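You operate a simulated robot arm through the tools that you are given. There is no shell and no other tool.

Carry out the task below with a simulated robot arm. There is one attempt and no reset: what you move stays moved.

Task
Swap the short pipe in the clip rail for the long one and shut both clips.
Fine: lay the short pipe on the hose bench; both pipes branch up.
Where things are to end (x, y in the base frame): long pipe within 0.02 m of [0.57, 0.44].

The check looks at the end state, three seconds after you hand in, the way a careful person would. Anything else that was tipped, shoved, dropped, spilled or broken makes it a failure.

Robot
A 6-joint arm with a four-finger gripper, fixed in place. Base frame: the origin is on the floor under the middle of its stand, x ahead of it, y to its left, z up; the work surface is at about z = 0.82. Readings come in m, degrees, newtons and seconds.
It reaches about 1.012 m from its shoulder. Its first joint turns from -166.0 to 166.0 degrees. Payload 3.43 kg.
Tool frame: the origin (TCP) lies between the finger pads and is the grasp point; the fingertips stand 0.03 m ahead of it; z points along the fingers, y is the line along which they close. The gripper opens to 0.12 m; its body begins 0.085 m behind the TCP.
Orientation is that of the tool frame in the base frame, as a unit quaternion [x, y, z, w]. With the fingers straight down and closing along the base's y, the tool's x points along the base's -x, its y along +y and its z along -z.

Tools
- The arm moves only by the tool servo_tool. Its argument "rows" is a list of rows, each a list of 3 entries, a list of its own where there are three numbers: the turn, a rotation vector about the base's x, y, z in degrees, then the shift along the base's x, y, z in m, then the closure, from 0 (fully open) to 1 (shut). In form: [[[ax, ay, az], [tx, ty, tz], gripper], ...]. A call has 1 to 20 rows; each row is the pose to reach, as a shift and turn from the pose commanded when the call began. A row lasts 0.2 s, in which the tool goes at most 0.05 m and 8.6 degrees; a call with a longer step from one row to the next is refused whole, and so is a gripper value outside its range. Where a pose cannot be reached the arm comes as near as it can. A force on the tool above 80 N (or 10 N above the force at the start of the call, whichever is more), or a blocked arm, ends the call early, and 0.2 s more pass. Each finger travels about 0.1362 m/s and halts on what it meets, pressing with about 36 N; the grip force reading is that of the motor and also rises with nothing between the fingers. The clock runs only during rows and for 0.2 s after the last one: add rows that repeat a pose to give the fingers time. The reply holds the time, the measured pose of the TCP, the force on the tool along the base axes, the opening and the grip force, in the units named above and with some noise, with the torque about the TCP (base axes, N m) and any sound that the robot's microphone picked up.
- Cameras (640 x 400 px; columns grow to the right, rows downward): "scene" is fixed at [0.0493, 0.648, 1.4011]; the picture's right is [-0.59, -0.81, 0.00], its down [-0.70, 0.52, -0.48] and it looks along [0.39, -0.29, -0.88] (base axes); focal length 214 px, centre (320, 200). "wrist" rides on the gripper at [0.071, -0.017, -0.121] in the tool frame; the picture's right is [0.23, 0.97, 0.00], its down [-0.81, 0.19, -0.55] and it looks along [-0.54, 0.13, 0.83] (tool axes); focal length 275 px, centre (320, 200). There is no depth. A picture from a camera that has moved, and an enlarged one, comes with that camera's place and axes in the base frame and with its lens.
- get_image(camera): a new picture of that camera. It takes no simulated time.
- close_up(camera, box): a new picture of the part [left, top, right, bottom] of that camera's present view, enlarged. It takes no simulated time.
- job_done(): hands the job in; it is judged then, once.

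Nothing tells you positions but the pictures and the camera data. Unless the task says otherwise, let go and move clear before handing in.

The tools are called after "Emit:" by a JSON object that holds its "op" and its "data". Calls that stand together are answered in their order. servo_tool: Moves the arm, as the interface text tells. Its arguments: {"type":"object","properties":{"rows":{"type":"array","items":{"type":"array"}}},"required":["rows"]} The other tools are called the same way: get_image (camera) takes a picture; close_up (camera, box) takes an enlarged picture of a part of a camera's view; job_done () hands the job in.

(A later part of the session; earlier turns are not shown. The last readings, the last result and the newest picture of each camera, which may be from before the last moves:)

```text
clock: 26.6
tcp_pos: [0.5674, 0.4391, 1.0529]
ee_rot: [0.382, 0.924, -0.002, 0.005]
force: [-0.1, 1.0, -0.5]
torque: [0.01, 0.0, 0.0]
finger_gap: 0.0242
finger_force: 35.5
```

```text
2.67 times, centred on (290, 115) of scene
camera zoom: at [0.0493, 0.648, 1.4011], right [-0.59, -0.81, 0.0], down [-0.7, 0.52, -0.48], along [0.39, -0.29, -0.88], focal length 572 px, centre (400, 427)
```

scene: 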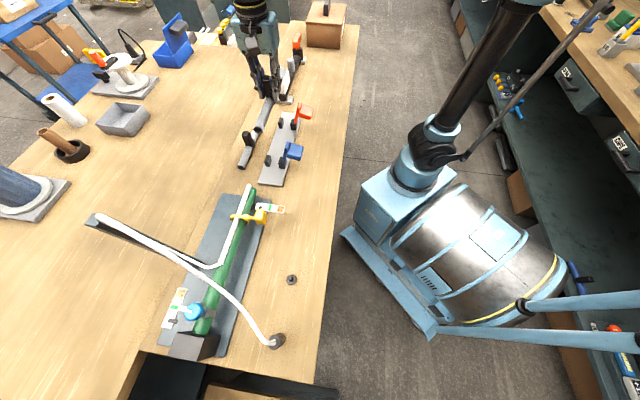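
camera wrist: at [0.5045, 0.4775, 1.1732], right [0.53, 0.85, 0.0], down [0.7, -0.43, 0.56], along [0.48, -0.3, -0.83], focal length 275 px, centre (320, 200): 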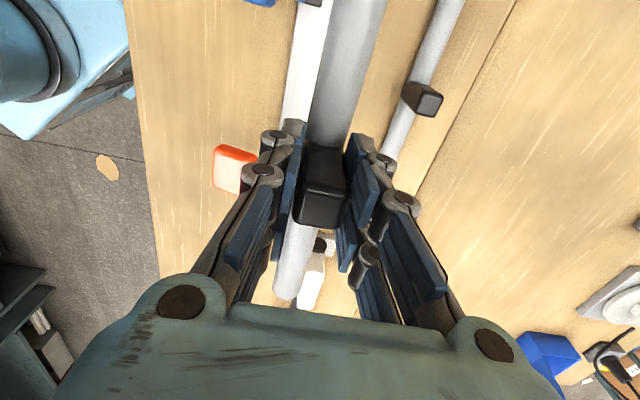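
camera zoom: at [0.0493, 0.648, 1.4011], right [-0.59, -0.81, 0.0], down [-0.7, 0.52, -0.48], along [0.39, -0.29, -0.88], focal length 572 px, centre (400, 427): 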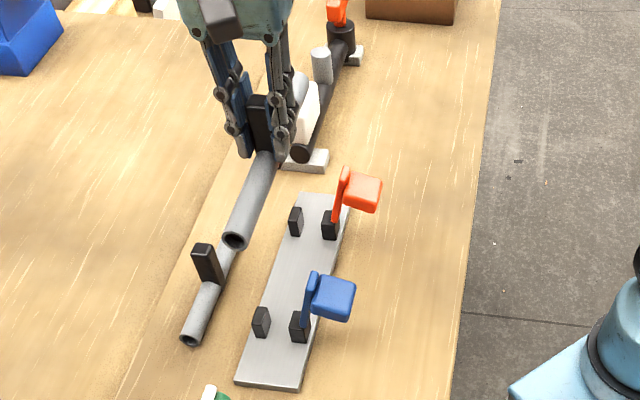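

The long pipe hangs level directly over the rail, in line with the posts. I'll lower it to just above the post tops and re-check the alignment.

Emit:
{"op": "servo_tool", "data": {"rows": [[[0, 0, 0], [-0.0005, 0, -0.03], 1], [[0, 0, 0], [-0.0005, 0, -0.06], 1], [[0, 0, 0], [-0.0005, 0, -0.09], 1], [[0, 0, 0], [-0.0005, 0, -0.115], 1], [[0, 0, 0], [-0.0005, 0, -0.13], 1], [[0, 0, 0], [-0.0005, 0, -0.13], 1], [[0, 0, 0], [-0.0005, 0, -0.13], 1]]}}

Emit:
{"op": "get_image", "data": {"camera": "wrist"}}

Emit:
{"op": "close_up", "data": {"camera": "scene", "box": [240, 80, 340, 190]}}

```text
clock: 28.2
tcp_pos: [0.5664, 0.438, 0.9252]
ee_rot: [0.383, 0.924, -0.003, 0.006]
force: [-0.3, -0.1, -1.0]
torque: [0.01, -0.02, 0.03]
finger_gap: 0.0246
finger_force: 36.2
```

```text
taken
camera wrist: at [0.5042, 0.4772, 1.0445], right [0.53, 0.85, 0.0], down [0.7, -0.43, 0.56], along [0.48, -0.3, -0.83], focal length 275 px, centre (320, 200)
```

wrist: 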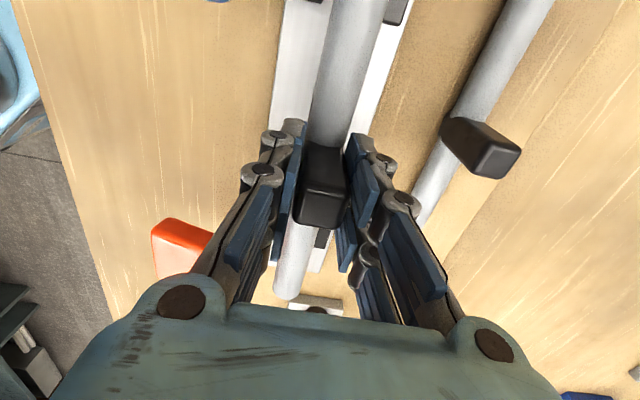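

```text
3.64 times, centred on (290, 135) of scene
camera zoom: at [0.0493, 0.648, 1.4011], right [-0.59, -0.81, 0.0], down [-0.7, 0.52, -0.48], along [0.39, -0.29, -0.88], focal length 780 px, centre (429, 436)
```

zoom: 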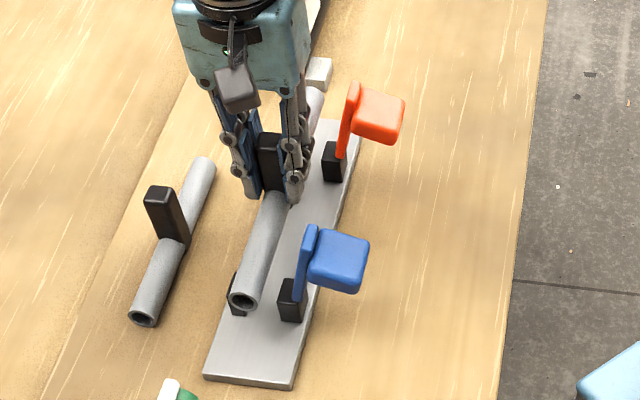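

The alignment still looks right, with the pipe above the gap between the posts. I'll lower it in gentle steps while watching lateral and vertical forces.

Emit:
{"op": "servo_tool", "data": {"rows": [[[0, 0, 0], [0, 0, -0.008], 1], [[0, 0, 0], [0, 0, -0.016], 1], [[0, 0, 0], [0, 0, -0.024], 1], [[0, 0, 0], [0, 0, -0.03], 1], [[0, 0, 0], [0, 0, -0.03], 1]]}}

Emit:
{"op": "close_up", "data": {"camera": "scene", "box": [240, 80, 340, 190]}}

Emit:
{"op": "get_image", "data": {"camera": "wrist"}}

```text
clock: 29.4
tcp_pos: [0.5674, 0.4385, 0.8943]
ee_rot: [0.383, 0.924, -0.003, 0.005]
force: [0.5, 0.6, -0.8]
torque: [-0.03, 0.02, 0.0]
finger_gap: 0.0242
finger_force: 35.8
```

```text
3.64 times, centred on (290, 135) of scene
camera zoom: at [0.0493, 0.648, 1.4011], right [-0.59, -0.81, 0.0], down [-0.7, 0.52, -0.48], along [0.39, -0.29, -0.88], focal length 780 px, centre (429, 436)
```

zoom: 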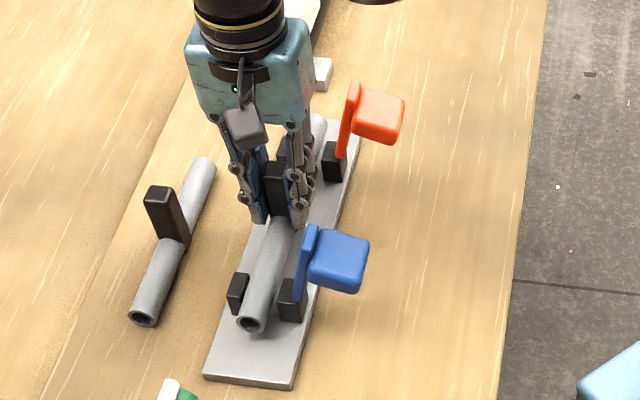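

```text
taken
camera wrist: at [0.5041, 0.4774, 1.0137], right [0.53, 0.85, 0.0], down [0.7, -0.43, 0.56], along [0.48, -0.3, -0.83], focal length 275 px, centre (320, 200)
```

wrist: 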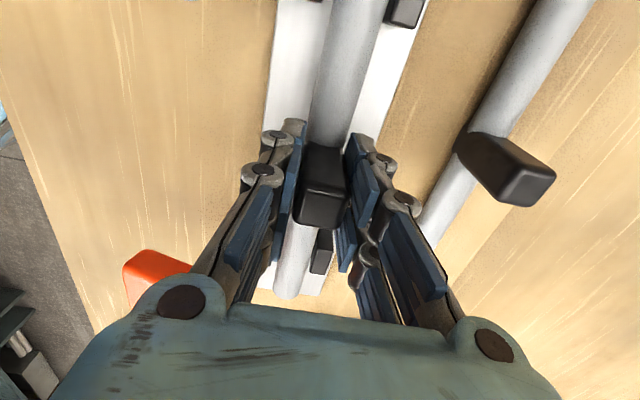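

The pipe is entering the gap between the posts with no force. I'll continue down to contact.

Emit:
{"op": "servo_tool", "data": {"rows": [[[0, 0, 0], [0, 0, -0.005], 1], [[0, 0, 0], [0, 0, -0.009], 1], [[0, 0, 0], [0, 0, -0.009], 1]]}}

Emit:
{"op": "servo_tool", "data": {"rows": [[[0, 0, 0], [0, 0, -0.0015], 1], [[0, 0, 0], [0, 0, -0.0015], 1]]}}

Emit:
{"op": "servo_tool", "data": {"rows": [[[0, 0, 0], [0, 0, -0.001], 1], [[0, 0, 0], [0, 0, -0.001], 1]]}}

```text
clock: 30.2
tcp_pos: [0.5657, 0.4379, 0.8852]
ee_rot: [0.382, 0.924, -0.002, 0.005]
force: [0.1, 0.9, -0.7]
torque: [0.0, 0.03, -0.03]
finger_gap: 0.0244
finger_force: 35.7
```

```text
clock: 30.8
tcp_pos: [0.5666, 0.4383, 0.8829]
ee_rot: [0.383, 0.924, -0.002, 0.006]
force: [0.1, 0.9, -2.0]
torque: [0.0, -0.02, 0.0]
finger_gap: 0.0243
finger_force: 35.8
```

```text
clock: 31.4
tcp_pos: [0.567, 0.4379, 0.882]
ee_rot: [0.382, 0.924, -0.002, 0.005]
force: [-0.3, 1.0, -1.1]
torque: [-0.03, 0.0, 0.0]
finger_gap: 0.0241
finger_force: 36.4
```

Emit:
{"op": "servo_tool", "data": {"rows": [[[0, 0, 0], [0, 0, -0.001], 1], [[0, 0, 0], [0, 0, -0.001], 1]]}}

Emit:
{"op": "servo_tool", "data": {"rows": [[[0, 0, 0], [0, 0, -0.001], 1], [[0, 0, 0], [0, 0, -0.001], 1]]}}

Emit:
{"op": "close_up", "data": {"camera": "scene", "box": [240, 80, 340, 190]}}

```text
clock: 32.0
tcp_pos: [0.5662, 0.4386, 0.8824]
ee_rot: [0.382, 0.924, -0.002, 0.005]
force: [3.9, 2.4, 20.5]
torque: [0.25, -0.13, -0.03]
finger_gap: 0.0247
finger_force: 35.9
```

```text
clock: 32.6
tcp_pos: [0.567, 0.4372, 0.8811]
ee_rot: [0.383, 0.924, -0.003, 0.007]
force: [7.5, 7.2, 33.4]
torque: [0.23, -0.24, 0.0]
finger_gap: 0.0249
finger_force: 35.9
```

```text
3.64 times, centred on (290, 135) of scene
camera zoom: at [0.0493, 0.648, 1.4011], right [-0.59, -0.81, 0.0], down [-0.7, 0.52, -0.48], along [0.39, -0.29, -0.88], focal length 780 px, centre (429, 436)
```

zoom: 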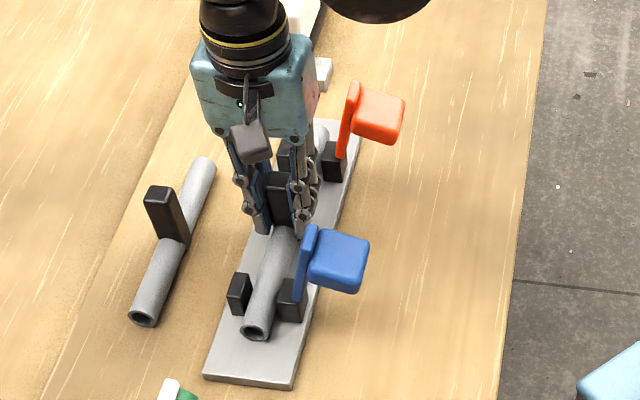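

The pipe is seated on the rail with 33 N of contact force. I'll relieve the load, open the fingers slightly, and look.

Emit:
{"op": "servo_tool", "data": {"rows": [[[0, 0, 0], [0, 0, 0.001], 1], [[0, 0, 0], [0, 0, 0.002], 1], [[0, 0, 0], [0, 0, 0.002], 1], [[0, 0, 0], [0, 0, 0.002], 0.78], [[0, 0, 0], [0, 0, 0.002], 0.74], [[0, 0, 0], [0, 0, 0.002], 0.68], [[0, 0, 0], [0, 0, 0.002], 0.6], [[0, 0, 0], [0, 0, 0.002], 0.6]]}}

Emit:
{"op": "get_image", "data": {"camera": "wrist"}}

Emit:
{"op": "close_up", "data": {"camera": "scene", "box": [240, 80, 340, 190]}}

```text
clock: 34.4
tcp_pos: [0.5659, 0.4391, 0.8827]
ee_rot: [0.382, 0.924, -0.002, 0.006]
force: [1.0, 0.0, 0.2]
torque: [-0.02, -0.01, -0.01]
finger_gap: 0.048
finger_force: 0.1
```

```text
taken
camera wrist: at [0.503, 0.4771, 1.0024], right [0.53, 0.85, 0.0], down [0.7, -0.43, 0.56], along [0.48, -0.3, -0.83], focal length 275 px, centre (320, 200)
```

wrist: 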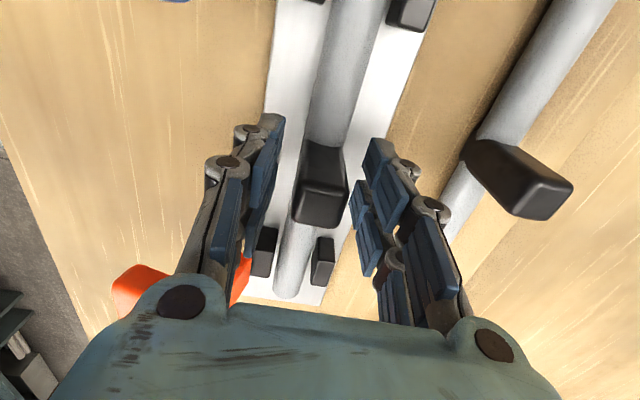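

```text
3.64 times, centred on (290, 135) of scene
camera zoom: at [0.0493, 0.648, 1.4011], right [-0.59, -0.81, 0.0], down [-0.7, 0.52, -0.48], along [0.39, -0.29, -0.88], focal length 780 px, centre (429, 436)
```

zoom: 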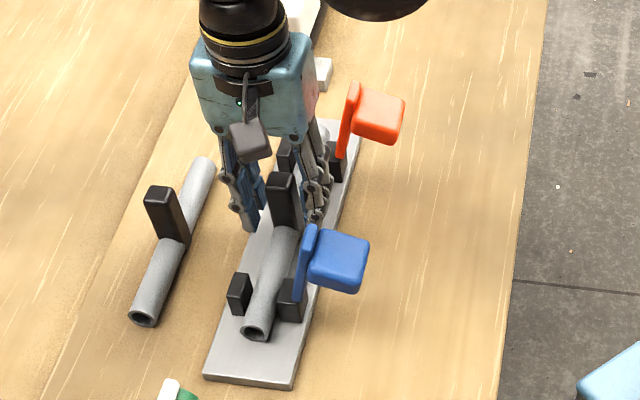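

The long pipe sits in the rail with its branch up. I'll rise straight up and then study the clip levers.

Emit:
{"op": "servo_tool", "data": {"rows": [[[0, 0, 0], [0, 0, 0.02], 0.6], [[0, 0, 0], [0, 0, 0.05], 0.6], [[0, 0, 0], [0, 0, 0.09], 0.6], [[0, 0, 0], [0, 0, 0.13], 0.6], [[0, 0, 0], [0, 0, 0.16], 0.8], [[0, 0, 0], [0, 0, 0.18], 1], [[0, 0, 0], [0, 0, 0.18], 1]]}}

Emit:
{"op": "get_image", "data": {"camera": "wrist"}}

Emit:
{"op": "close_up", "data": {"camera": "scene", "box": [240, 90, 340, 190]}}

Emit:
{"op": "close_up", "data": {"camera": "scene", "box": [265, 120, 320, 175]}}

Emit:
{"op": "close_up", "data": {"camera": "scene", "box": [265, 90, 320, 145]}}

```text
clock: 36.0
tcp_pos: [0.5656, 0.4381, 1.0635]
ee_rot: [0.382, 0.924, -0.002, 0.006]
force: [0.0, -0.3, 0.3]
torque: [-0.01, 0.05, 0.01]
finger_gap: 0.0
finger_force: 33.7
```

```text
taken
camera wrist: at [0.5024, 0.4765, 1.1819], right [0.53, 0.85, 0.0], down [0.7, -0.43, 0.56], along [0.48, -0.3, -0.83], focal length 275 px, centre (320, 200)
```

wrist: 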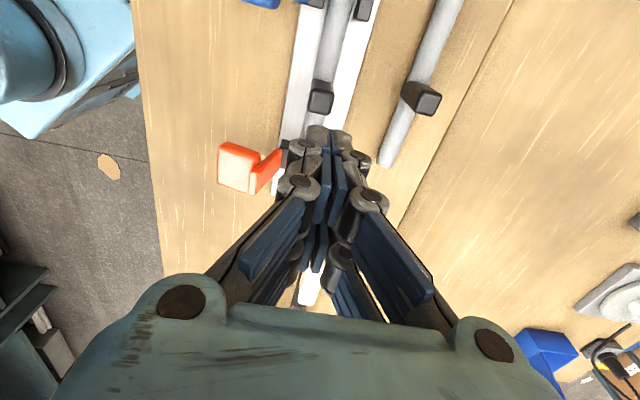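

```text
4.00 times, centred on (290, 140) of scene
camera zoom: at [0.0493, 0.648, 1.4011], right [-0.59, -0.81, 0.0], down [-0.7, 0.52, -0.48], along [0.39, -0.29, -0.88], focal length 858 px, centre (440, 440)
```

zoom: 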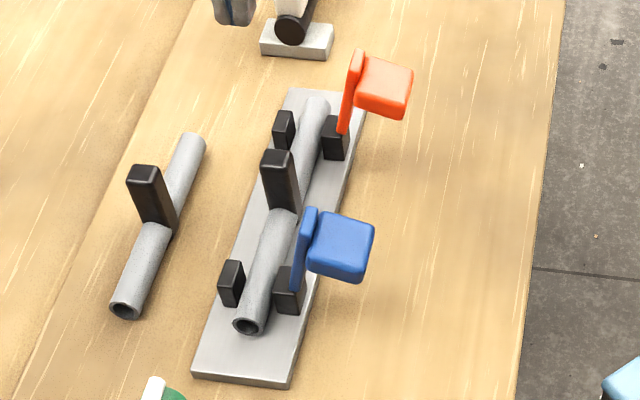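

```text
7.27 times, centred on (292, 148) of scene
camera zoom: at [0.0493, 0.648, 1.4011], right [-0.59, -0.81, 0.0], down [-0.7, 0.52, -0.48], along [0.39, -0.29, -0.88], focal length 1560 px, centre (520, 582)
```

zoom: 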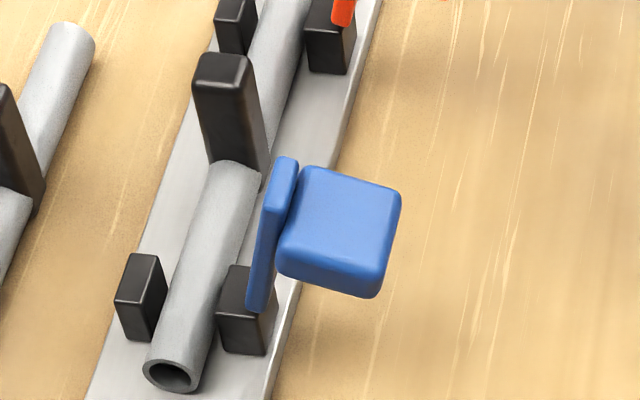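

```text
7.27 times, centred on (292, 118) of scene
camera zoom: at [0.0493, 0.648, 1.4011], right [-0.59, -0.81, 0.0], down [-0.7, 0.52, -0.48], along [0.39, -0.29, -0.88], focal length 1560 px, centre (520, 800)
```

zoom: 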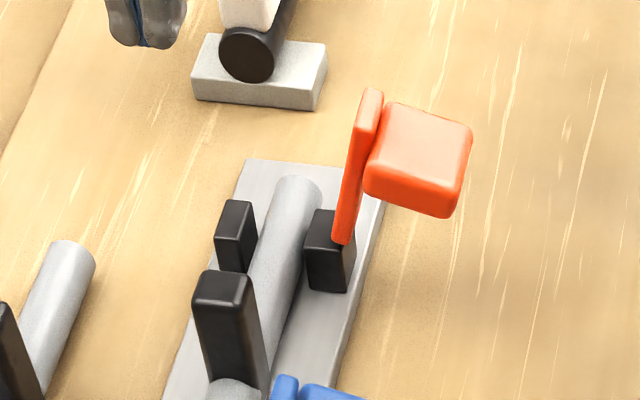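

The long pipe is seated with its branch up and both levers are still open, leaning outward from the near posts. I'll take a closer look at the blue lever from the side to plan the push.

Emit:
{"op": "servo_tool", "data": {"rows": [[[0, 0, 0], [-0.03, 0.009, 0], 0.7], [[0, 0, 0], [-0.065, 0.02, 0], 0.4], [[0, 0, 0], [-0.1, 0.03, -0.01], 0.2], [[0, 0, 0], [-0.135, 0.04, -0.03], 0], [[0, 0, 0], [-0.16, 0.047, -0.05], 0], [[0, 0, 0], [-0.1726, 0.051, -0.0635], 0], [[0, 0, 0], [-0.1726, 0.051, -0.0635], 0]]}}

Emit:
{"op": "get_image", "data": {"camera": "wrist"}}

Emit:
{"op": "close_up", "data": {"camera": "wrist", "box": [220, 80, 420, 205]}}

```text
clock: 37.6
tcp_pos: [0.3946, 0.4876, 1.0002]
ee_rot: [0.383, 0.924, -0.003, 0.006]
force: [-0.3, -0.4, 0.6]
torque: [-0.02, 0.04, -0.02]
finger_gap: 0.12
finger_force: 0.0
```

```text
taken
camera wrist: at [0.3312, 0.5264, 1.12], right [0.53, 0.85, 0.0], down [0.7, -0.43, 0.56], along [0.48, -0.3, -0.83], focal length 275 px, centre (320, 200)
```

wrist: 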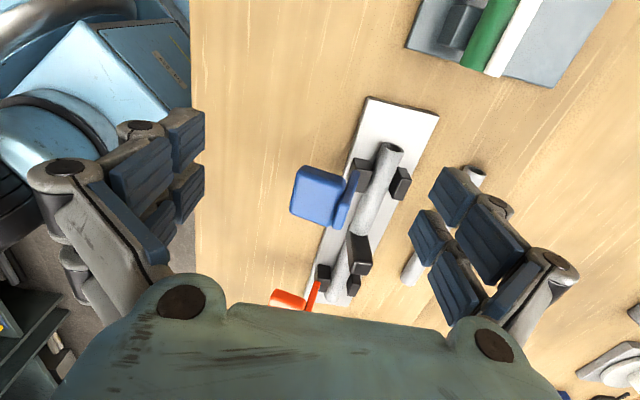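

```text
3.20 times, centred on (320, 142) of wrist
camera zoom: at [0.3312, 0.5264, 1.12], right [0.53, 0.85, 0.0], down [0.7, -0.43, 0.56], along [0.48, -0.3, -0.83], focal length 881 px, centre (320, 384)
```

zoom: 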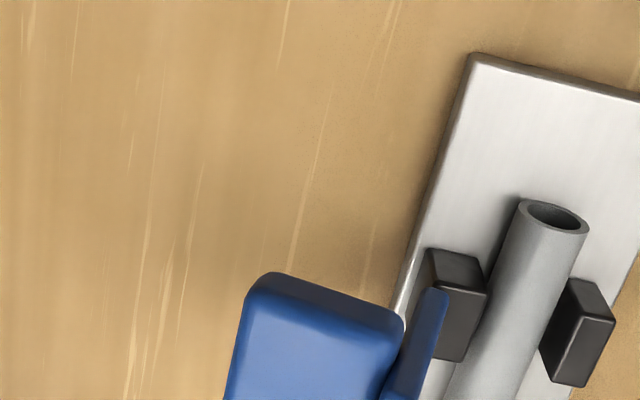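

Emit:
{"op": "close_up", "data": {"camera": "wrist", "box": [260, 140, 440, 252]}}

Emit:
{"op": "close_up", "data": {"camera": "wrist", "box": [250, 210, 430, 322]}}

```text
3.56 times, centred on (350, 196) of wrist
camera zoom: at [0.3312, 0.5264, 1.12], right [0.53, 0.85, 0.0], down [0.7, -0.43, 0.56], along [0.48, -0.3, -0.83], focal length 979 px, centre (213, 214)
```

zoom: 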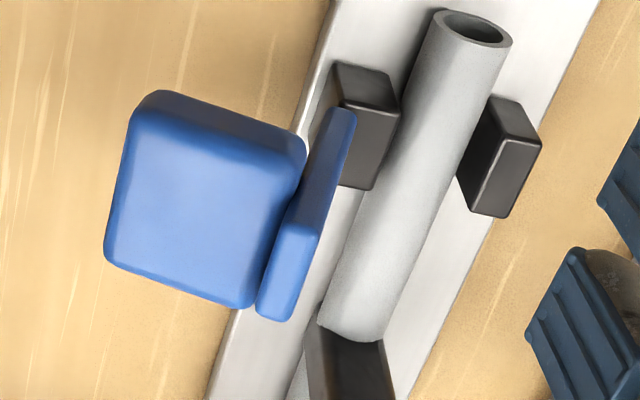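

```text
3.56 times, centred on (340, 266) of wrist
camera zoom: at [0.3312, 0.5264, 1.12], right [0.53, 0.85, 0.0], down [0.7, -0.43, 0.56], along [0.48, -0.3, -0.83], focal length 979 px, centre (249, -35)
```

zoom: 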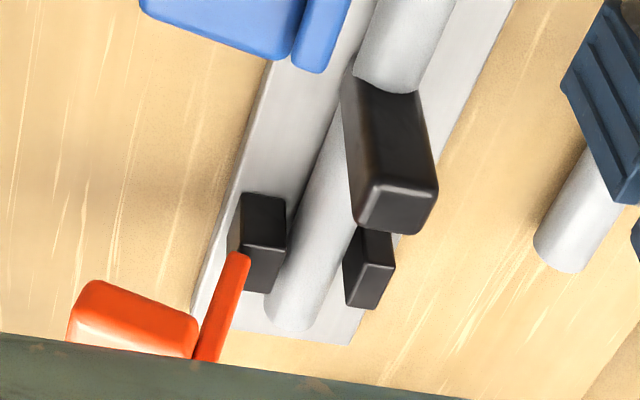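

From two wrist views, the blue lever hinges near the near post's top, leans about 14° outward, and its block faces the robot at e ≈ -0.097 from the rail centre. I'll go to the robot side of it with the fingers closed, ready to push it over.

Emit:
{"op": "servo_tool", "data": {"rows": [[[0, 0, 0], [0, -0.04, 0], 0.3], [[0, 0, 0], [0.0007, -0.085, 0], 0.6], [[0, 0, 0], [0.0007, -0.085, 0], 1], [[0, 0, 0], [0.0007, -0.085, 0], 1], [[0, 0, 0], [0.0007, -0.085, -0.03], 1], [[0, 0, 0], [0.0007, -0.085, -0.06], 1], [[0, 0, 0], [0.0007, -0.085, -0.077], 1], [[0, 0, 0], [0.0007, -0.085, -0.077], 1]]}}

Emit:
{"op": "get_image", "data": {"camera": "wrist"}}

Emit:
{"op": "close_up", "data": {"camera": "scene", "box": [240, 90, 350, 200]}}

```text
clock: 39.4
tcp_pos: [0.3982, 0.4058, 0.9223]
ee_rot: [0.383, 0.924, -0.002, 0.006]
force: [0.3, -0.3, -0.4]
torque: [-0.01, 0.01, -0.02]
finger_gap: 0.0
finger_force: 33.5
```

```text
taken
camera wrist: at [0.3336, 0.4451, 1.0418], right [0.53, 0.85, 0.0], down [0.7, -0.43, 0.56], along [0.48, -0.3, -0.83], focal length 275 px, centre (320, 200)
```

wrist: 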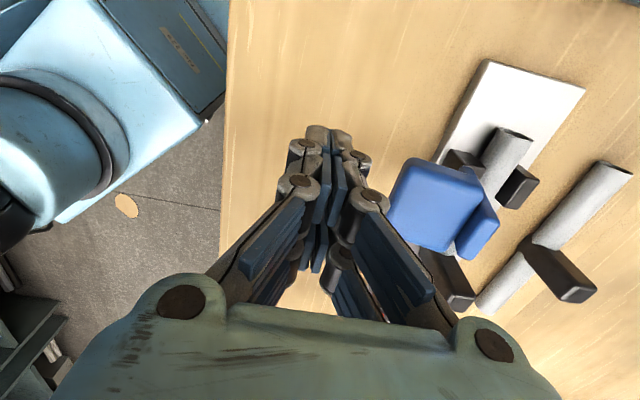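

```text
3.64 times, centred on (295, 145) of scene
camera zoom: at [0.0493, 0.648, 1.4011], right [-0.59, -0.81, 0.0], down [-0.7, 0.52, -0.48], along [0.39, -0.29, -0.88], focal length 780 px, centre (411, 400)
```

zoom: 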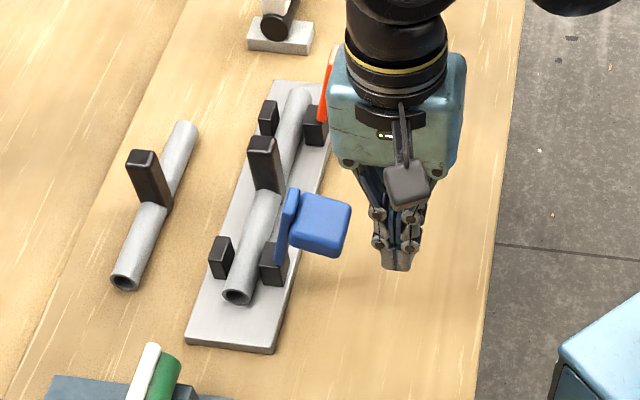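

The closed fingers are level with the blue block at e ≈ -0.097, about 4 cm short of it. I'll push gently toward the rail in a rising arc and check the response.

Emit:
{"op": "servo_tool", "data": {"rows": [[[0, 0, 0], [0.0091, 0.0091, 0.0004], 1], [[0, 0, 0], [0.0182, 0.0182, 0.0007], 1], [[0, 0, 0], [0.0267, 0.0267, 0.0037], 1], [[0, 0, 0], [0.0313, 0.0313, 0.007], 1], [[0, 0, 0], [0.0359, 0.0359, 0.0107], 1], [[0, 0, 0], [0.0405, 0.0405, 0.0147], 1], [[0, 0, 0], [0.045, 0.045, 0.0187], 1]]}}

Emit:
{"op": "get_image", "data": {"camera": "wrist"}}

Emit:
{"op": "close_up", "data": {"camera": "scene", "box": [240, 90, 350, 200]}}

```text
clock: 41.0
tcp_pos: [0.4401, 0.4485, 0.943]
ee_rot: [0.383, 0.924, -0.001, 0.006]
force: [0.1, -0.1, 0.2]
torque: [0.03, 0.0, 0.0]
finger_gap: 0.0
finger_force: 33.6
```

```text
taken
camera wrist: at [0.3771, 0.4882, 1.0614], right [0.53, 0.85, 0.0], down [0.7, -0.43, 0.56], along [0.48, -0.3, -0.83], focal length 275 px, centre (320, 200)
```

wrist: 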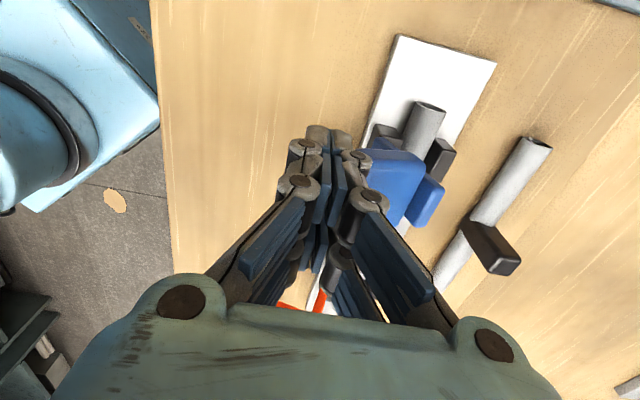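

```text
3.64 times, centred on (295, 145) of scene
camera zoom: at [0.0493, 0.648, 1.4011], right [-0.59, -0.81, 0.0], down [-0.7, 0.52, -0.48], along [0.39, -0.29, -0.88], focal length 780 px, centre (411, 400)
```

zoom: 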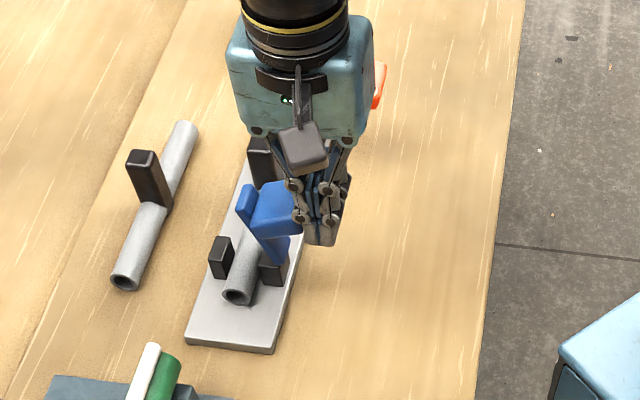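

The blue lever is swinging over the pipe with almost no resistance. I'll continue the arc over the top.

Emit:
{"op": "servo_tool", "data": {"rows": [[[0, 0, 0], [0.0057, 0.0057, 0.0035], 1], [[0, 0, 0], [0.0113, 0.0113, 0.007], 1], [[0, 0, 0], [0.0166, 0.0166, 0.01], 1], [[0, 0, 0], [0.0219, 0.0219, 0.013], 1], [[0, 0, 0], [0.0272, 0.0272, 0.015], 1], [[0, 0, 0], [0.0325, 0.0325, 0.016], 1], [[0, 0, 0], [0.0378, 0.0378, 0.016], 1], [[0, 0, 0], [0.0431, 0.0431, 0.015], 1]]}}

Emit:
{"op": "get_image", "data": {"camera": "wrist"}}

Emit:
{"op": "close_up", "data": {"camera": "scene", "box": [240, 90, 350, 200]}}

```text
clock: 42.8
tcp_pos: [0.4816, 0.4929, 0.9568]
ee_rot: [0.383, 0.924, -0.002, 0.005]
force: [-0.8, 0.5, 0.4]
torque: [0.0, -0.01, 0.01]
finger_gap: 0.0
finger_force: 33.6
```

```text
taken
camera wrist: at [0.4198, 0.5319, 1.0754], right [0.53, 0.85, 0.0], down [0.7, -0.43, 0.56], along [0.48, -0.3, -0.83], focal length 275 px, centre (320, 200)
```

wrist: 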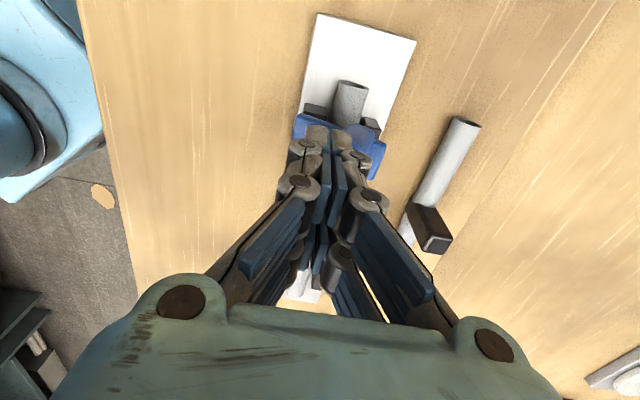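

```text
3.64 times, centred on (295, 145) of scene
camera zoom: at [0.0493, 0.648, 1.4011], right [-0.59, -0.81, 0.0], down [-0.7, 0.52, -0.48], along [0.39, -0.29, -0.88], focal length 780 px, centre (411, 400)
```

zoom: 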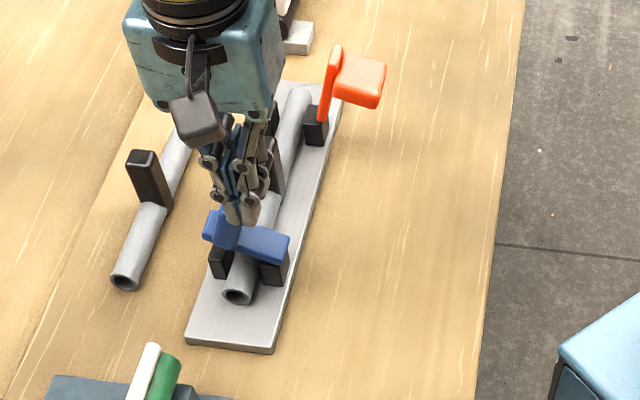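

The blue lever now lies across the pipe. I'll move the closed fingertips above its block and press down gently to make sure it is shut.

Emit:
{"op": "servo_tool", "data": {"rows": [[[0, 0, 0], [0.0106, 0.0106, 0.002], 1], [[0, 0, 0], [0.0205, 0.0205, 0.002], 1], [[0, 0, 0], [0.0205, 0.0205, -0.003], 1], [[0, 0, 0], [0.0205, 0.0205, -0.008], 1], [[0, 0, 0], [0.0205, 0.0205, -0.011], 1]]}}

Emit:
{"op": "close_up", "data": {"camera": "scene", "box": [240, 90, 350, 200]}}

Emit:
{"op": "get_image", "data": {"camera": "wrist"}}

```text
clock: 43.8
tcp_pos: [0.4967, 0.517, 0.9584]
ee_rot: [0.384, 0.923, 0.003, 0.013]
force: [2.2, 0.6, -1.3]
torque: [-0.1, 0.15, -0.01]
finger_gap: 0.0
finger_force: 33.2
stopped in row 4: the force on the tool passed its limit at 93 N (the readings are from after the stop); the commanded pose is now the measured one
```

```text
3.64 times, centred on (295, 145) of scene
camera zoom: at [0.0493, 0.648, 1.4011], right [-0.59, -0.81, 0.0], down [-0.7, 0.52, -0.48], along [0.39, -0.29, -0.88], focal length 780 px, centre (411, 400)
```

zoom: 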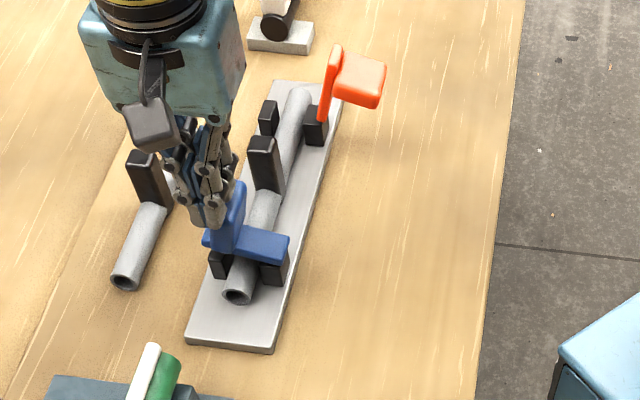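

```text
taken
camera wrist: at [0.4302, 0.5553, 1.0765], right [0.53, 0.85, 0.01], down [0.69, -0.44, 0.57], along [0.49, -0.29, -0.82], focal length 275 px, centre (320, 200)
```

wrist: 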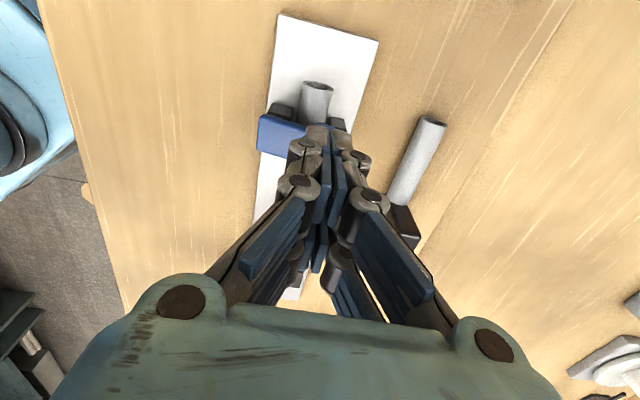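

The press met solid resistance at 93 N and stopped; the lever's block now stands up as a handle on the closed bar. I'll back straight up and inspect the blue clip and the pipe.

Emit:
{"op": "servo_tool", "data": {"rows": [[[0, 0, 0], [0, 0, 0.01], 1], [[0, 0, 0], [0, 0, 0.03], 1], [[0, 0, 0], [0, 0, 0.06], 1], [[0, 0, 0], [0, 0, 0.1], 1], [[0, 0, 0], [0, 0, 0.1], 1]]}}

Emit:
{"op": "close_up", "data": {"camera": "scene", "box": [240, 90, 350, 200]}}

Emit:
{"op": "close_up", "data": {"camera": "scene", "box": [250, 125, 310, 185]}}

Emit:
{"op": "get_image", "data": {"camera": "wrist"}}

```text
clock: 45.0
tcp_pos: [0.4985, 0.5157, 1.0591]
ee_rot: [0.383, 0.923, 0.003, 0.014]
force: [-0.2, -0.5, 0.1]
torque: [0.04, -0.01, 0.01]
finger_gap: 0.0001
finger_force: 33.0
```

```text
3.64 times, centred on (295, 145) of scene
camera zoom: at [0.0493, 0.648, 1.4011], right [-0.59, -0.81, 0.0], down [-0.7, 0.52, -0.48], along [0.39, -0.29, -0.88], focal length 780 px, centre (411, 400)
```

zoom: 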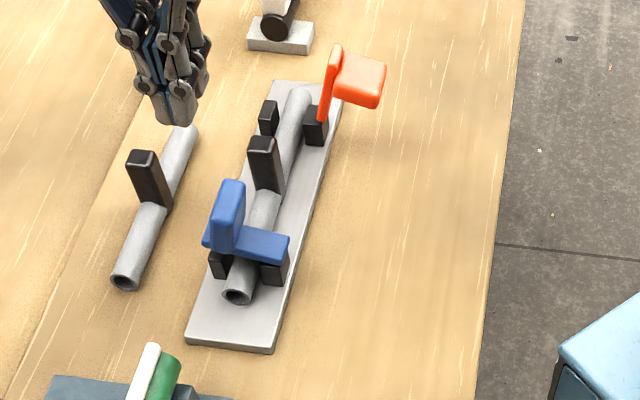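

```text
6.67 times, centred on (280, 155) of scene
camera zoom: at [0.0493, 0.648, 1.4011], right [-0.59, -0.81, 0.0], down [-0.7, 0.52, -0.48], along [0.39, -0.29, -0.88], focal length 1430 px, centre (587, 500)
```

zoom: 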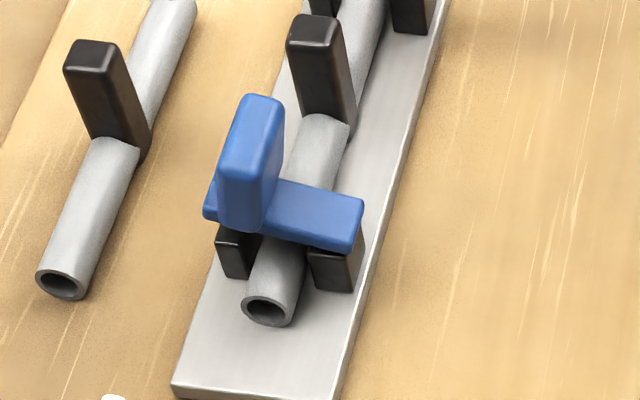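

```text
taken
camera wrist: at [0.4312, 0.5534, 1.1765], right [0.53, 0.85, 0.01], down [0.69, -0.44, 0.57], along [0.49, -0.29, -0.82], focal length 275 px, centre (320, 200)
```

wrist: 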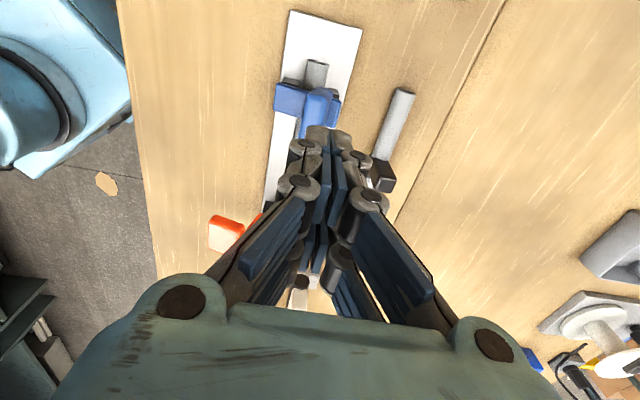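

The blue clip lies flat across both posts with its handle up, and neither pipe has moved. I'll level the tool, which tilted about 1.6° in that press, and move to view the red lever.

Emit:
{"op": "servo_tool", "data": {"rows": [[[0.05, 0.3, 0], [0.004, -0.03, 0], 0.7], [[0.15, 0.8, 0], [0.009, -0.065, 0], 0.4], [[0.25, 1.3, 0], [0.015, -0.1, 0], 0.2], [[0.3, 1.6, 0], [0.02, -0.135, -0.02], 0], [[0.3, 1.6, 0], [0.022, -0.1534, -0.045], 0], [[0.3, 1.6, 0], [0.022, -0.1534, -0.059], 0], [[0.3, 1.6, 0], [0.022, -0.1534, -0.059], 0]]}}

Emit:
{"op": "get_image", "data": {"camera": "wrist"}}

Emit:
{"op": "close_up", "data": {"camera": "wrist", "box": [260, 140, 440, 252]}}

```text
clock: 46.6
tcp_pos: [0.5172, 0.3622, 0.9993]
ee_rot: [0.384, 0.924, 0.002, -0.001]
force: [-0.2, 0.0, 0.6]
torque: [0.0, -0.01, -0.02]
finger_gap: 0.12
finger_force: 0.1
```

```text
taken
camera wrist: at [0.4559, 0.4, 1.1198], right [0.53, 0.85, 0.0], down [0.71, -0.44, 0.55], along [0.47, -0.29, -0.83], focal length 275 px, centre (320, 200)
```

wrist: 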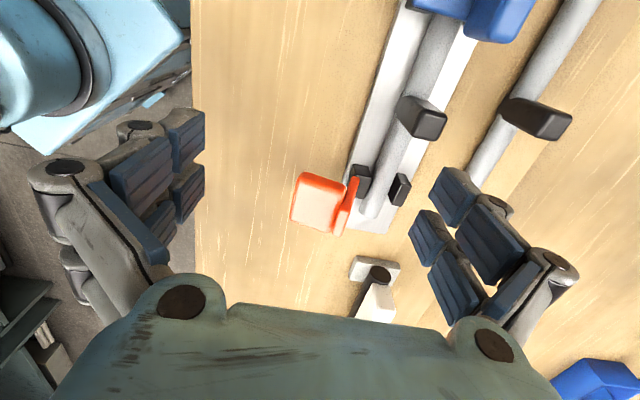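

```text
3.56 times, centred on (350, 196) of wrist
camera zoom: at [0.4559, 0.4, 1.1198], right [0.53, 0.85, 0.0], down [0.71, -0.44, 0.55], along [0.47, -0.29, -0.83], focal length 979 px, centre (213, 214)
```

zoom: 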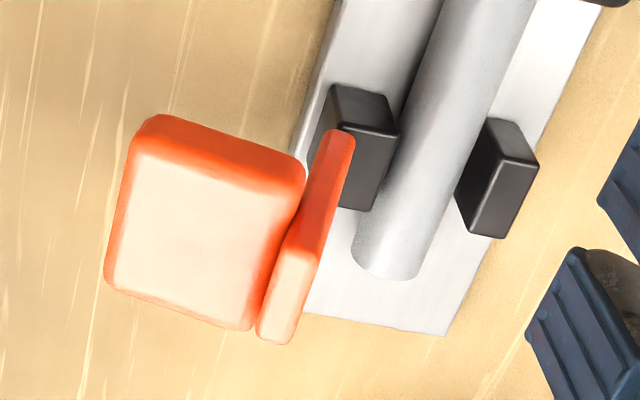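

The red lever has the same geometry as the blue one, mirrored along the rail at e ≈ +0.082. I'll go to the robot side of it with the fingers closed, at the same height as before.

Emit:
{"op": "servo_tool", "data": {"rows": [[[0, 0, 0], [0.004, -0.04, 0], 0.3], [[0, 0, 0], [0.0076, -0.0834, 0], 0.6], [[0, 0, 0], [0.0076, -0.0834, 0], 1], [[0, 0, 0], [0.0076, -0.0834, 0], 1], [[0, 0, 0], [0.0076, -0.0834, -0.03], 1], [[0, 0, 0], [0.0076, -0.0834, -0.06], 1], [[0, 0, 0], [0.0076, -0.0834, -0.077], 1], [[0, 0, 0], [0.0076, -0.0834, -0.077], 1]]}}

Emit:
{"op": "get_image", "data": {"camera": "wrist"}}

Emit:
{"op": "close_up", "data": {"camera": "scene", "box": [250, 60, 360, 170]}}

```text
clock: 48.4
tcp_pos: [0.5233, 0.2788, 0.9236]
ee_rot: [0.383, 0.924, 0.001, 0.0]
force: [-0.6, -0.4, -0.5]
torque: [-0.01, 0.03, -0.03]
finger_gap: 0.0001
finger_force: 33.3
```

```text
taken
camera wrist: at [0.4615, 0.3178, 1.0434], right [0.53, 0.85, 0.0], down [0.71, -0.44, 0.55], along [0.47, -0.29, -0.83], focal length 275 px, centre (320, 200)
```

wrist: 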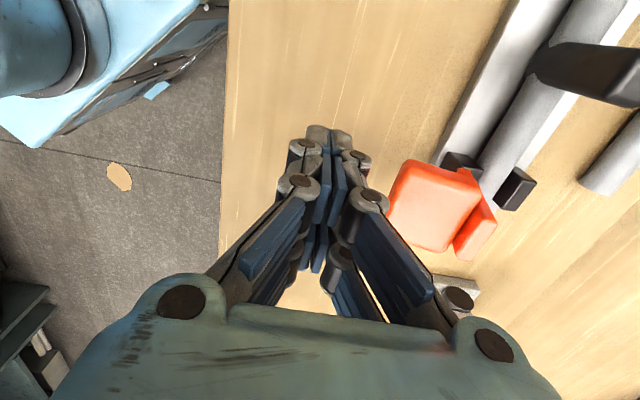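

```text
3.64 times, centred on (305, 115) of scene
camera zoom: at [0.0493, 0.648, 1.4011], right [-0.59, -0.81, 0.0], down [-0.7, 0.52, -0.48], along [0.39, -0.29, -0.88], focal length 780 px, centre (374, 509)
```

zoom: 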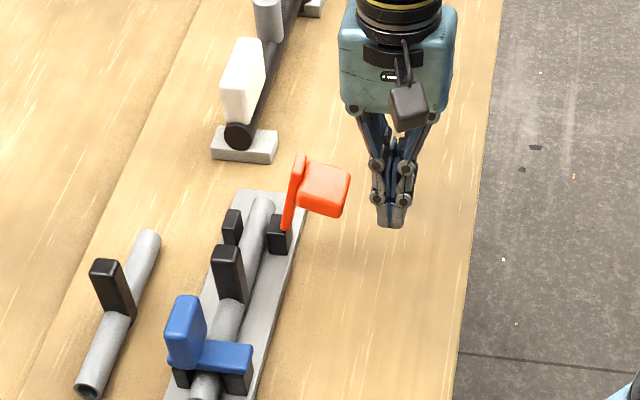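

The position mirrors the blue setup exactly. I'll apply the same gentle push arc to the red lever.

Emit:
{"op": "servo_tool", "data": {"rows": [[[0, 0, 0], [0.0091, 0.0091, -0.0008], 1], [[0, 0, 0], [0.0182, 0.0182, -0.0005], 1], [[0, 0, 0], [0.0267, 0.0267, 0.0027], 1], [[0, 0, 0], [0.0313, 0.0313, 0.006], 1], [[0, 0, 0], [0.0359, 0.0359, 0.0097], 1], [[0, 0, 0], [0.0405, 0.0405, 0.0137], 1], [[0, 0, 0], [0.045, 0.045, 0.0177], 1]]}}

Emit:
{"op": "close_up", "data": {"camera": "scene", "box": [250, 60, 360, 170]}}

Emit:
{"op": "get_image", "data": {"camera": "wrist"}}

```text
clock: 50.0
tcp_pos: [0.57, 0.3242, 0.9394]
ee_rot: [0.383, 0.924, 0.001, -0.001]
force: [0.0, -0.4, 0.2]
torque: [0.0, -0.01, -0.02]
finger_gap: 0.0
finger_force: 33.4
```

```text
3.64 times, centred on (305, 115) of scene
camera zoom: at [0.0493, 0.648, 1.4011], right [-0.59, -0.81, 0.0], down [-0.7, 0.52, -0.48], along [0.39, -0.29, -0.88], focal length 780 px, centre (374, 509)
```

zoom: 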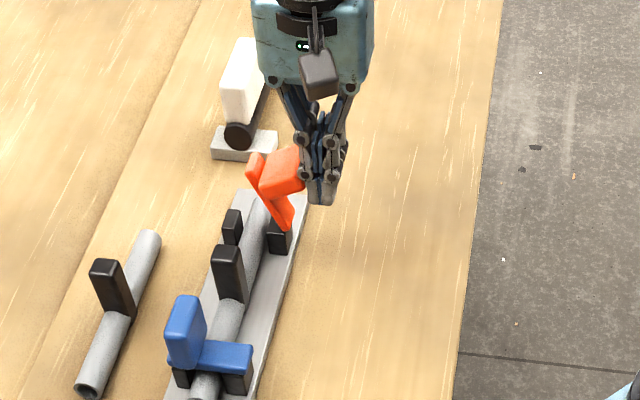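

```text
taken
camera wrist: at [0.5077, 0.3625, 1.0603], right [0.53, 0.85, 0.0], down [0.71, -0.44, 0.55], along [0.47, -0.29, -0.83], focal length 275 px, centre (320, 200)
```

wrist: 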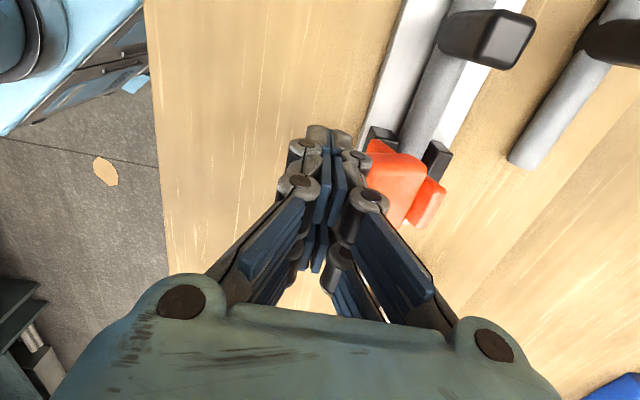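

The red lever is swinging over in the same way with no resistance. I'll continue the arc over the top.

Emit:
{"op": "servo_tool", "data": {"rows": [[[0, 0, 0], [0.0052, 0.0052, 0.0055], 1], [[0, 0, 0], [0.0103, 0.0103, 0.01], 1], [[0, 0, 0], [0.0154, 0.0154, 0.0135], 1], [[0, 0, 0], [0.0205, 0.0205, 0.0165], 1], [[0, 0, 0], [0.0256, 0.0256, 0.0185], 1], [[0, 0, 0], [0.0307, 0.0307, 0.0195], 1], [[0, 0, 0], [0.0355, 0.0355, 0.0195], 1], [[0, 0, 0], [0.0403, 0.0403, 0.0185], 1]]}}

Emit:
{"op": "close_up", "data": {"camera": "scene", "box": [250, 60, 360, 170]}}

Emit:
{"op": "get_image", "data": {"camera": "wrist"}}

```text
clock: 51.8
tcp_pos: [0.6105, 0.3651, 0.9577]
ee_rot: [0.384, 0.923, 0.002, -0.002]
force: [-0.2, -0.9, 0.6]
torque: [-0.01, 0.0, 0.01]
finger_gap: 0.0
finger_force: 33.7
```

```text
3.64 times, centred on (305, 115) of scene
camera zoom: at [0.0493, 0.648, 1.4011], right [-0.59, -0.81, 0.0], down [-0.7, 0.52, -0.48], along [0.39, -0.29, -0.88], focal length 780 px, centre (374, 509)
```

zoom: 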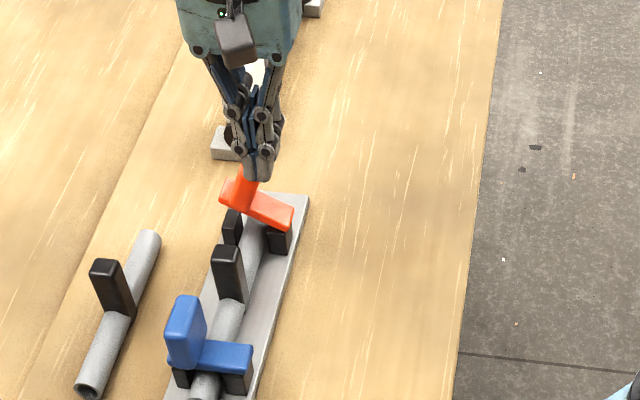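

```text
taken
camera wrist: at [0.5482, 0.4026, 1.0786], right [0.53, 0.85, 0.0], down [0.71, -0.44, 0.55], along [0.47, -0.29, -0.83], focal length 275 px, centre (320, 200)
```

wrist: 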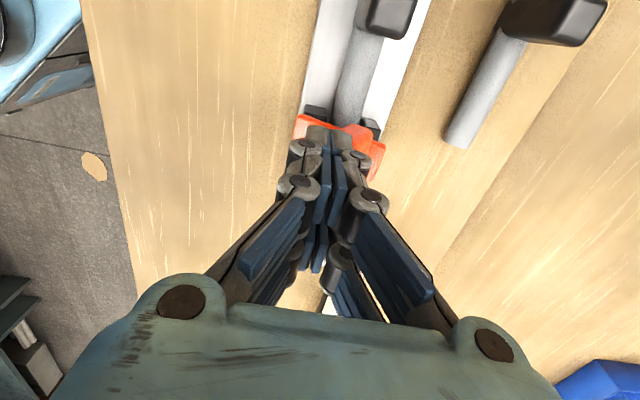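

The red lever is not fully down yet, roughly 20° open, with the fingertips on the near side of its handle. I'll drop the tips a little and push the handle toward the far post in small steps, watching the force.

Emit:
{"op": "servo_tool", "data": {"rows": [[[0, 0, 0], [-0.001, -0.001, -0.006], 1], [[0, 0, 0], [-0.001, -0.001, -0.014], 1], [[0, 0, 0], [0.003, 0.003, -0.016], 1], [[0, 0, 0], [0.006, 0.006, -0.016], 1], [[0, 0, 0], [0.009, 0.009, -0.016], 1]]}}

Emit:
{"op": "close_up", "data": {"camera": "scene", "box": [250, 60, 360, 170]}}

```text
clock: 53.0
tcp_pos: [0.6201, 0.3739, 0.9424]
ee_rot: [0.383, 0.924, 0.002, -0.002]
force: [-4.9, -4.1, -1.5]
torque: [-0.16, 0.12, -0.04]
finger_gap: 0.0001
finger_force: 33.2
```

```text
3.64 times, centred on (305, 115) of scene
camera zoom: at [0.0493, 0.648, 1.4011], right [-0.59, -0.81, 0.0], down [-0.7, 0.52, -0.48], along [0.39, -0.29, -0.88], focal length 780 px, centre (374, 509)
```

zoom: 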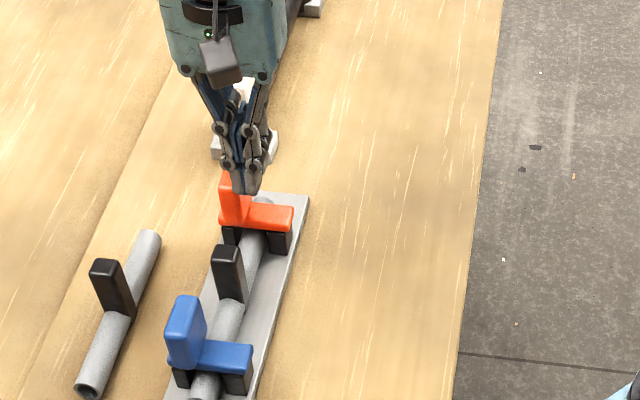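

The red bar now looks level with about 6 N of resistance. I'll compare both clips closely.

Emit:
{"op": "close_up", "data": {"camera": "scene", "box": [255, 95, 315, 155]}}

Emit:
{"op": "close_up", "data": {"camera": "scene", "box": [265, 95, 305, 135]}}

Emit:
{"op": "get_image", "data": {"camera": "wrist"}}

```text
6.67 times, centred on (285, 125) of scene
camera zoom: at [0.0493, 0.648, 1.4011], right [-0.59, -0.81, 0.0], down [-0.7, 0.52, -0.48], along [0.39, -0.29, -0.88], focal length 1430 px, centre (553, 700)
```

zoom: 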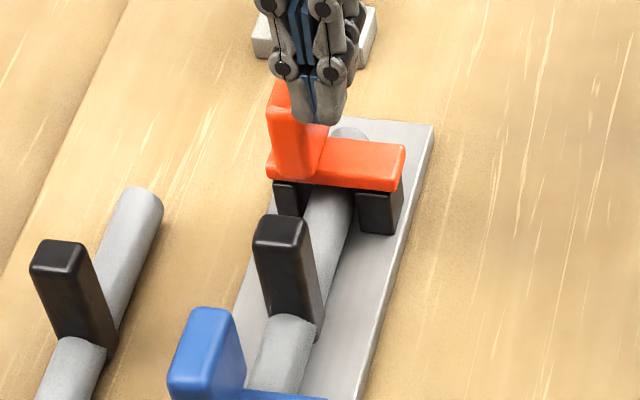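

```text
10.00 times, centred on (285, 115) of scene
camera zoom: at [0.0493, 0.648, 1.4011], right [-0.59, -0.81, 0.0], down [-0.7, 0.52, -0.48], along [0.39, -0.29, -0.88], focal length 2145 px, centre (670, 1050)
```

zoom: 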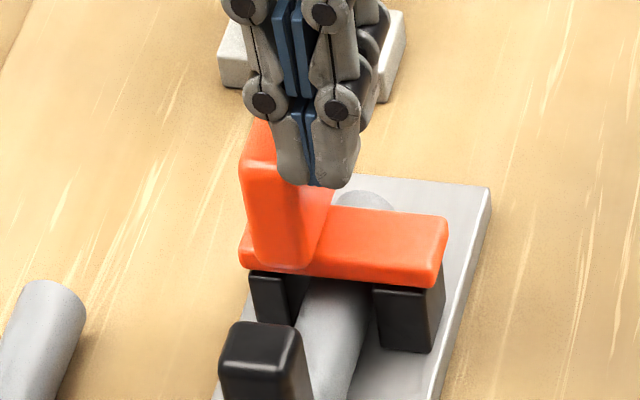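

```text
taken
camera wrist: at [0.5573, 0.4121, 1.0627], right [0.53, 0.85, 0.0], down [0.71, -0.44, 0.55], along [0.47, -0.29, -0.84], focal length 275 px, centre (320, 200)
```

wrist: 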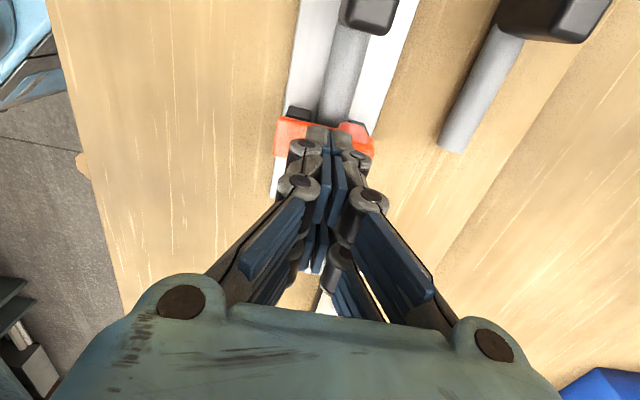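

The red bar sits level on both posts. I'll push a couple more millimetres to confirm it is against its stop.

Emit:
{"op": "servo_tool", "data": {"rows": [[[0, 0, 0], [0.001, 0.001, 0], 1], [[0, 0, 0], [0.001, 0.001, 0], 1]]}}

Emit:
{"op": "servo_tool", "data": {"rows": [[[0, 0, 0], [0.0007, 0.0007, 0], 1], [[0, 0, 0], [0.0007, 0.0007, 0], 1]]}}

```text
clock: 53.6
tcp_pos: [0.6204, 0.3742, 0.9431]
ee_rot: [0.383, 0.924, 0.001, -0.002]
force: [-10.5, -10.0, -0.9]
torque: [-0.26, 0.26, 0.02]
finger_gap: 0.0
finger_force: 33.7
```

```text
clock: 54.2
tcp_pos: [0.6214, 0.3765, 0.9426]
ee_rot: [0.384, 0.923, 0.002, -0.002]
force: [-5.8, -8.7, 5.2]
torque: [-0.19, 0.1, -0.03]
finger_gap: 0.0
finger_force: 33.4
```

Resistance rose to about 14 N and then eased a little. I'll check what moved before going on.

Emit:
{"op": "close_up", "data": {"camera": "scene", "box": [255, 95, 315, 155]}}

Emit:
{"op": "close_up", "data": {"camera": "scene", "box": [265, 95, 305, 135]}}

Emit:
{"op": "close_up", "data": {"camera": "scene", "box": [230, 90, 340, 200]}}

```text
6.67 times, centred on (285, 125) of scene
camera zoom: at [0.0493, 0.648, 1.4011], right [-0.59, -0.81, 0.0], down [-0.7, 0.52, -0.48], along [0.39, -0.29, -0.88], focal length 1430 px, centre (553, 700)
```

zoom: 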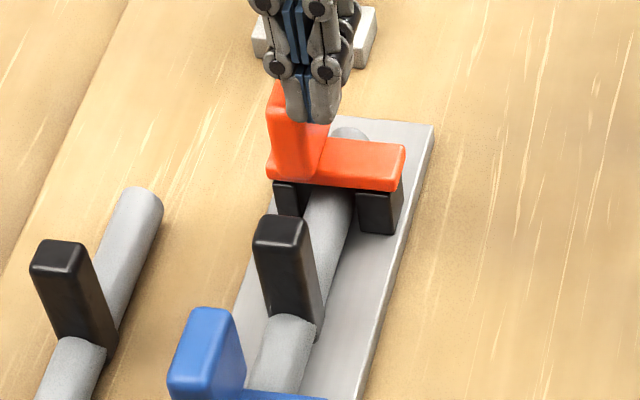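

```text
10.00 times, centred on (285, 115) of scene
camera zoom: at [0.0493, 0.648, 1.4011], right [-0.59, -0.81, 0.0], down [-0.7, 0.52, -0.48], along [0.39, -0.29, -0.88], focal length 2145 px, centre (670, 1050)
```

zoom: 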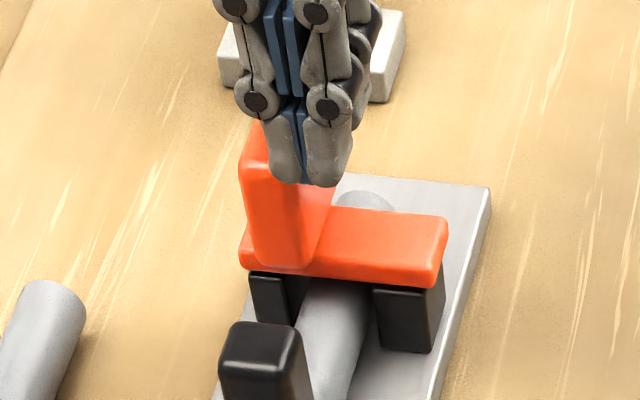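

```text
3.64 times, centred on (285, 145) of scene
camera zoom: at [0.0493, 0.648, 1.4011], right [-0.59, -0.81, 0.0], down [-0.7, 0.52, -0.48], along [0.39, -0.29, -0.88], focal length 780 px, centre (447, 400)
```

zoom: 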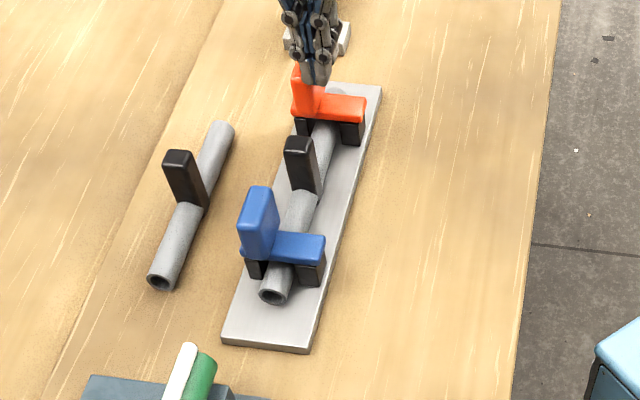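

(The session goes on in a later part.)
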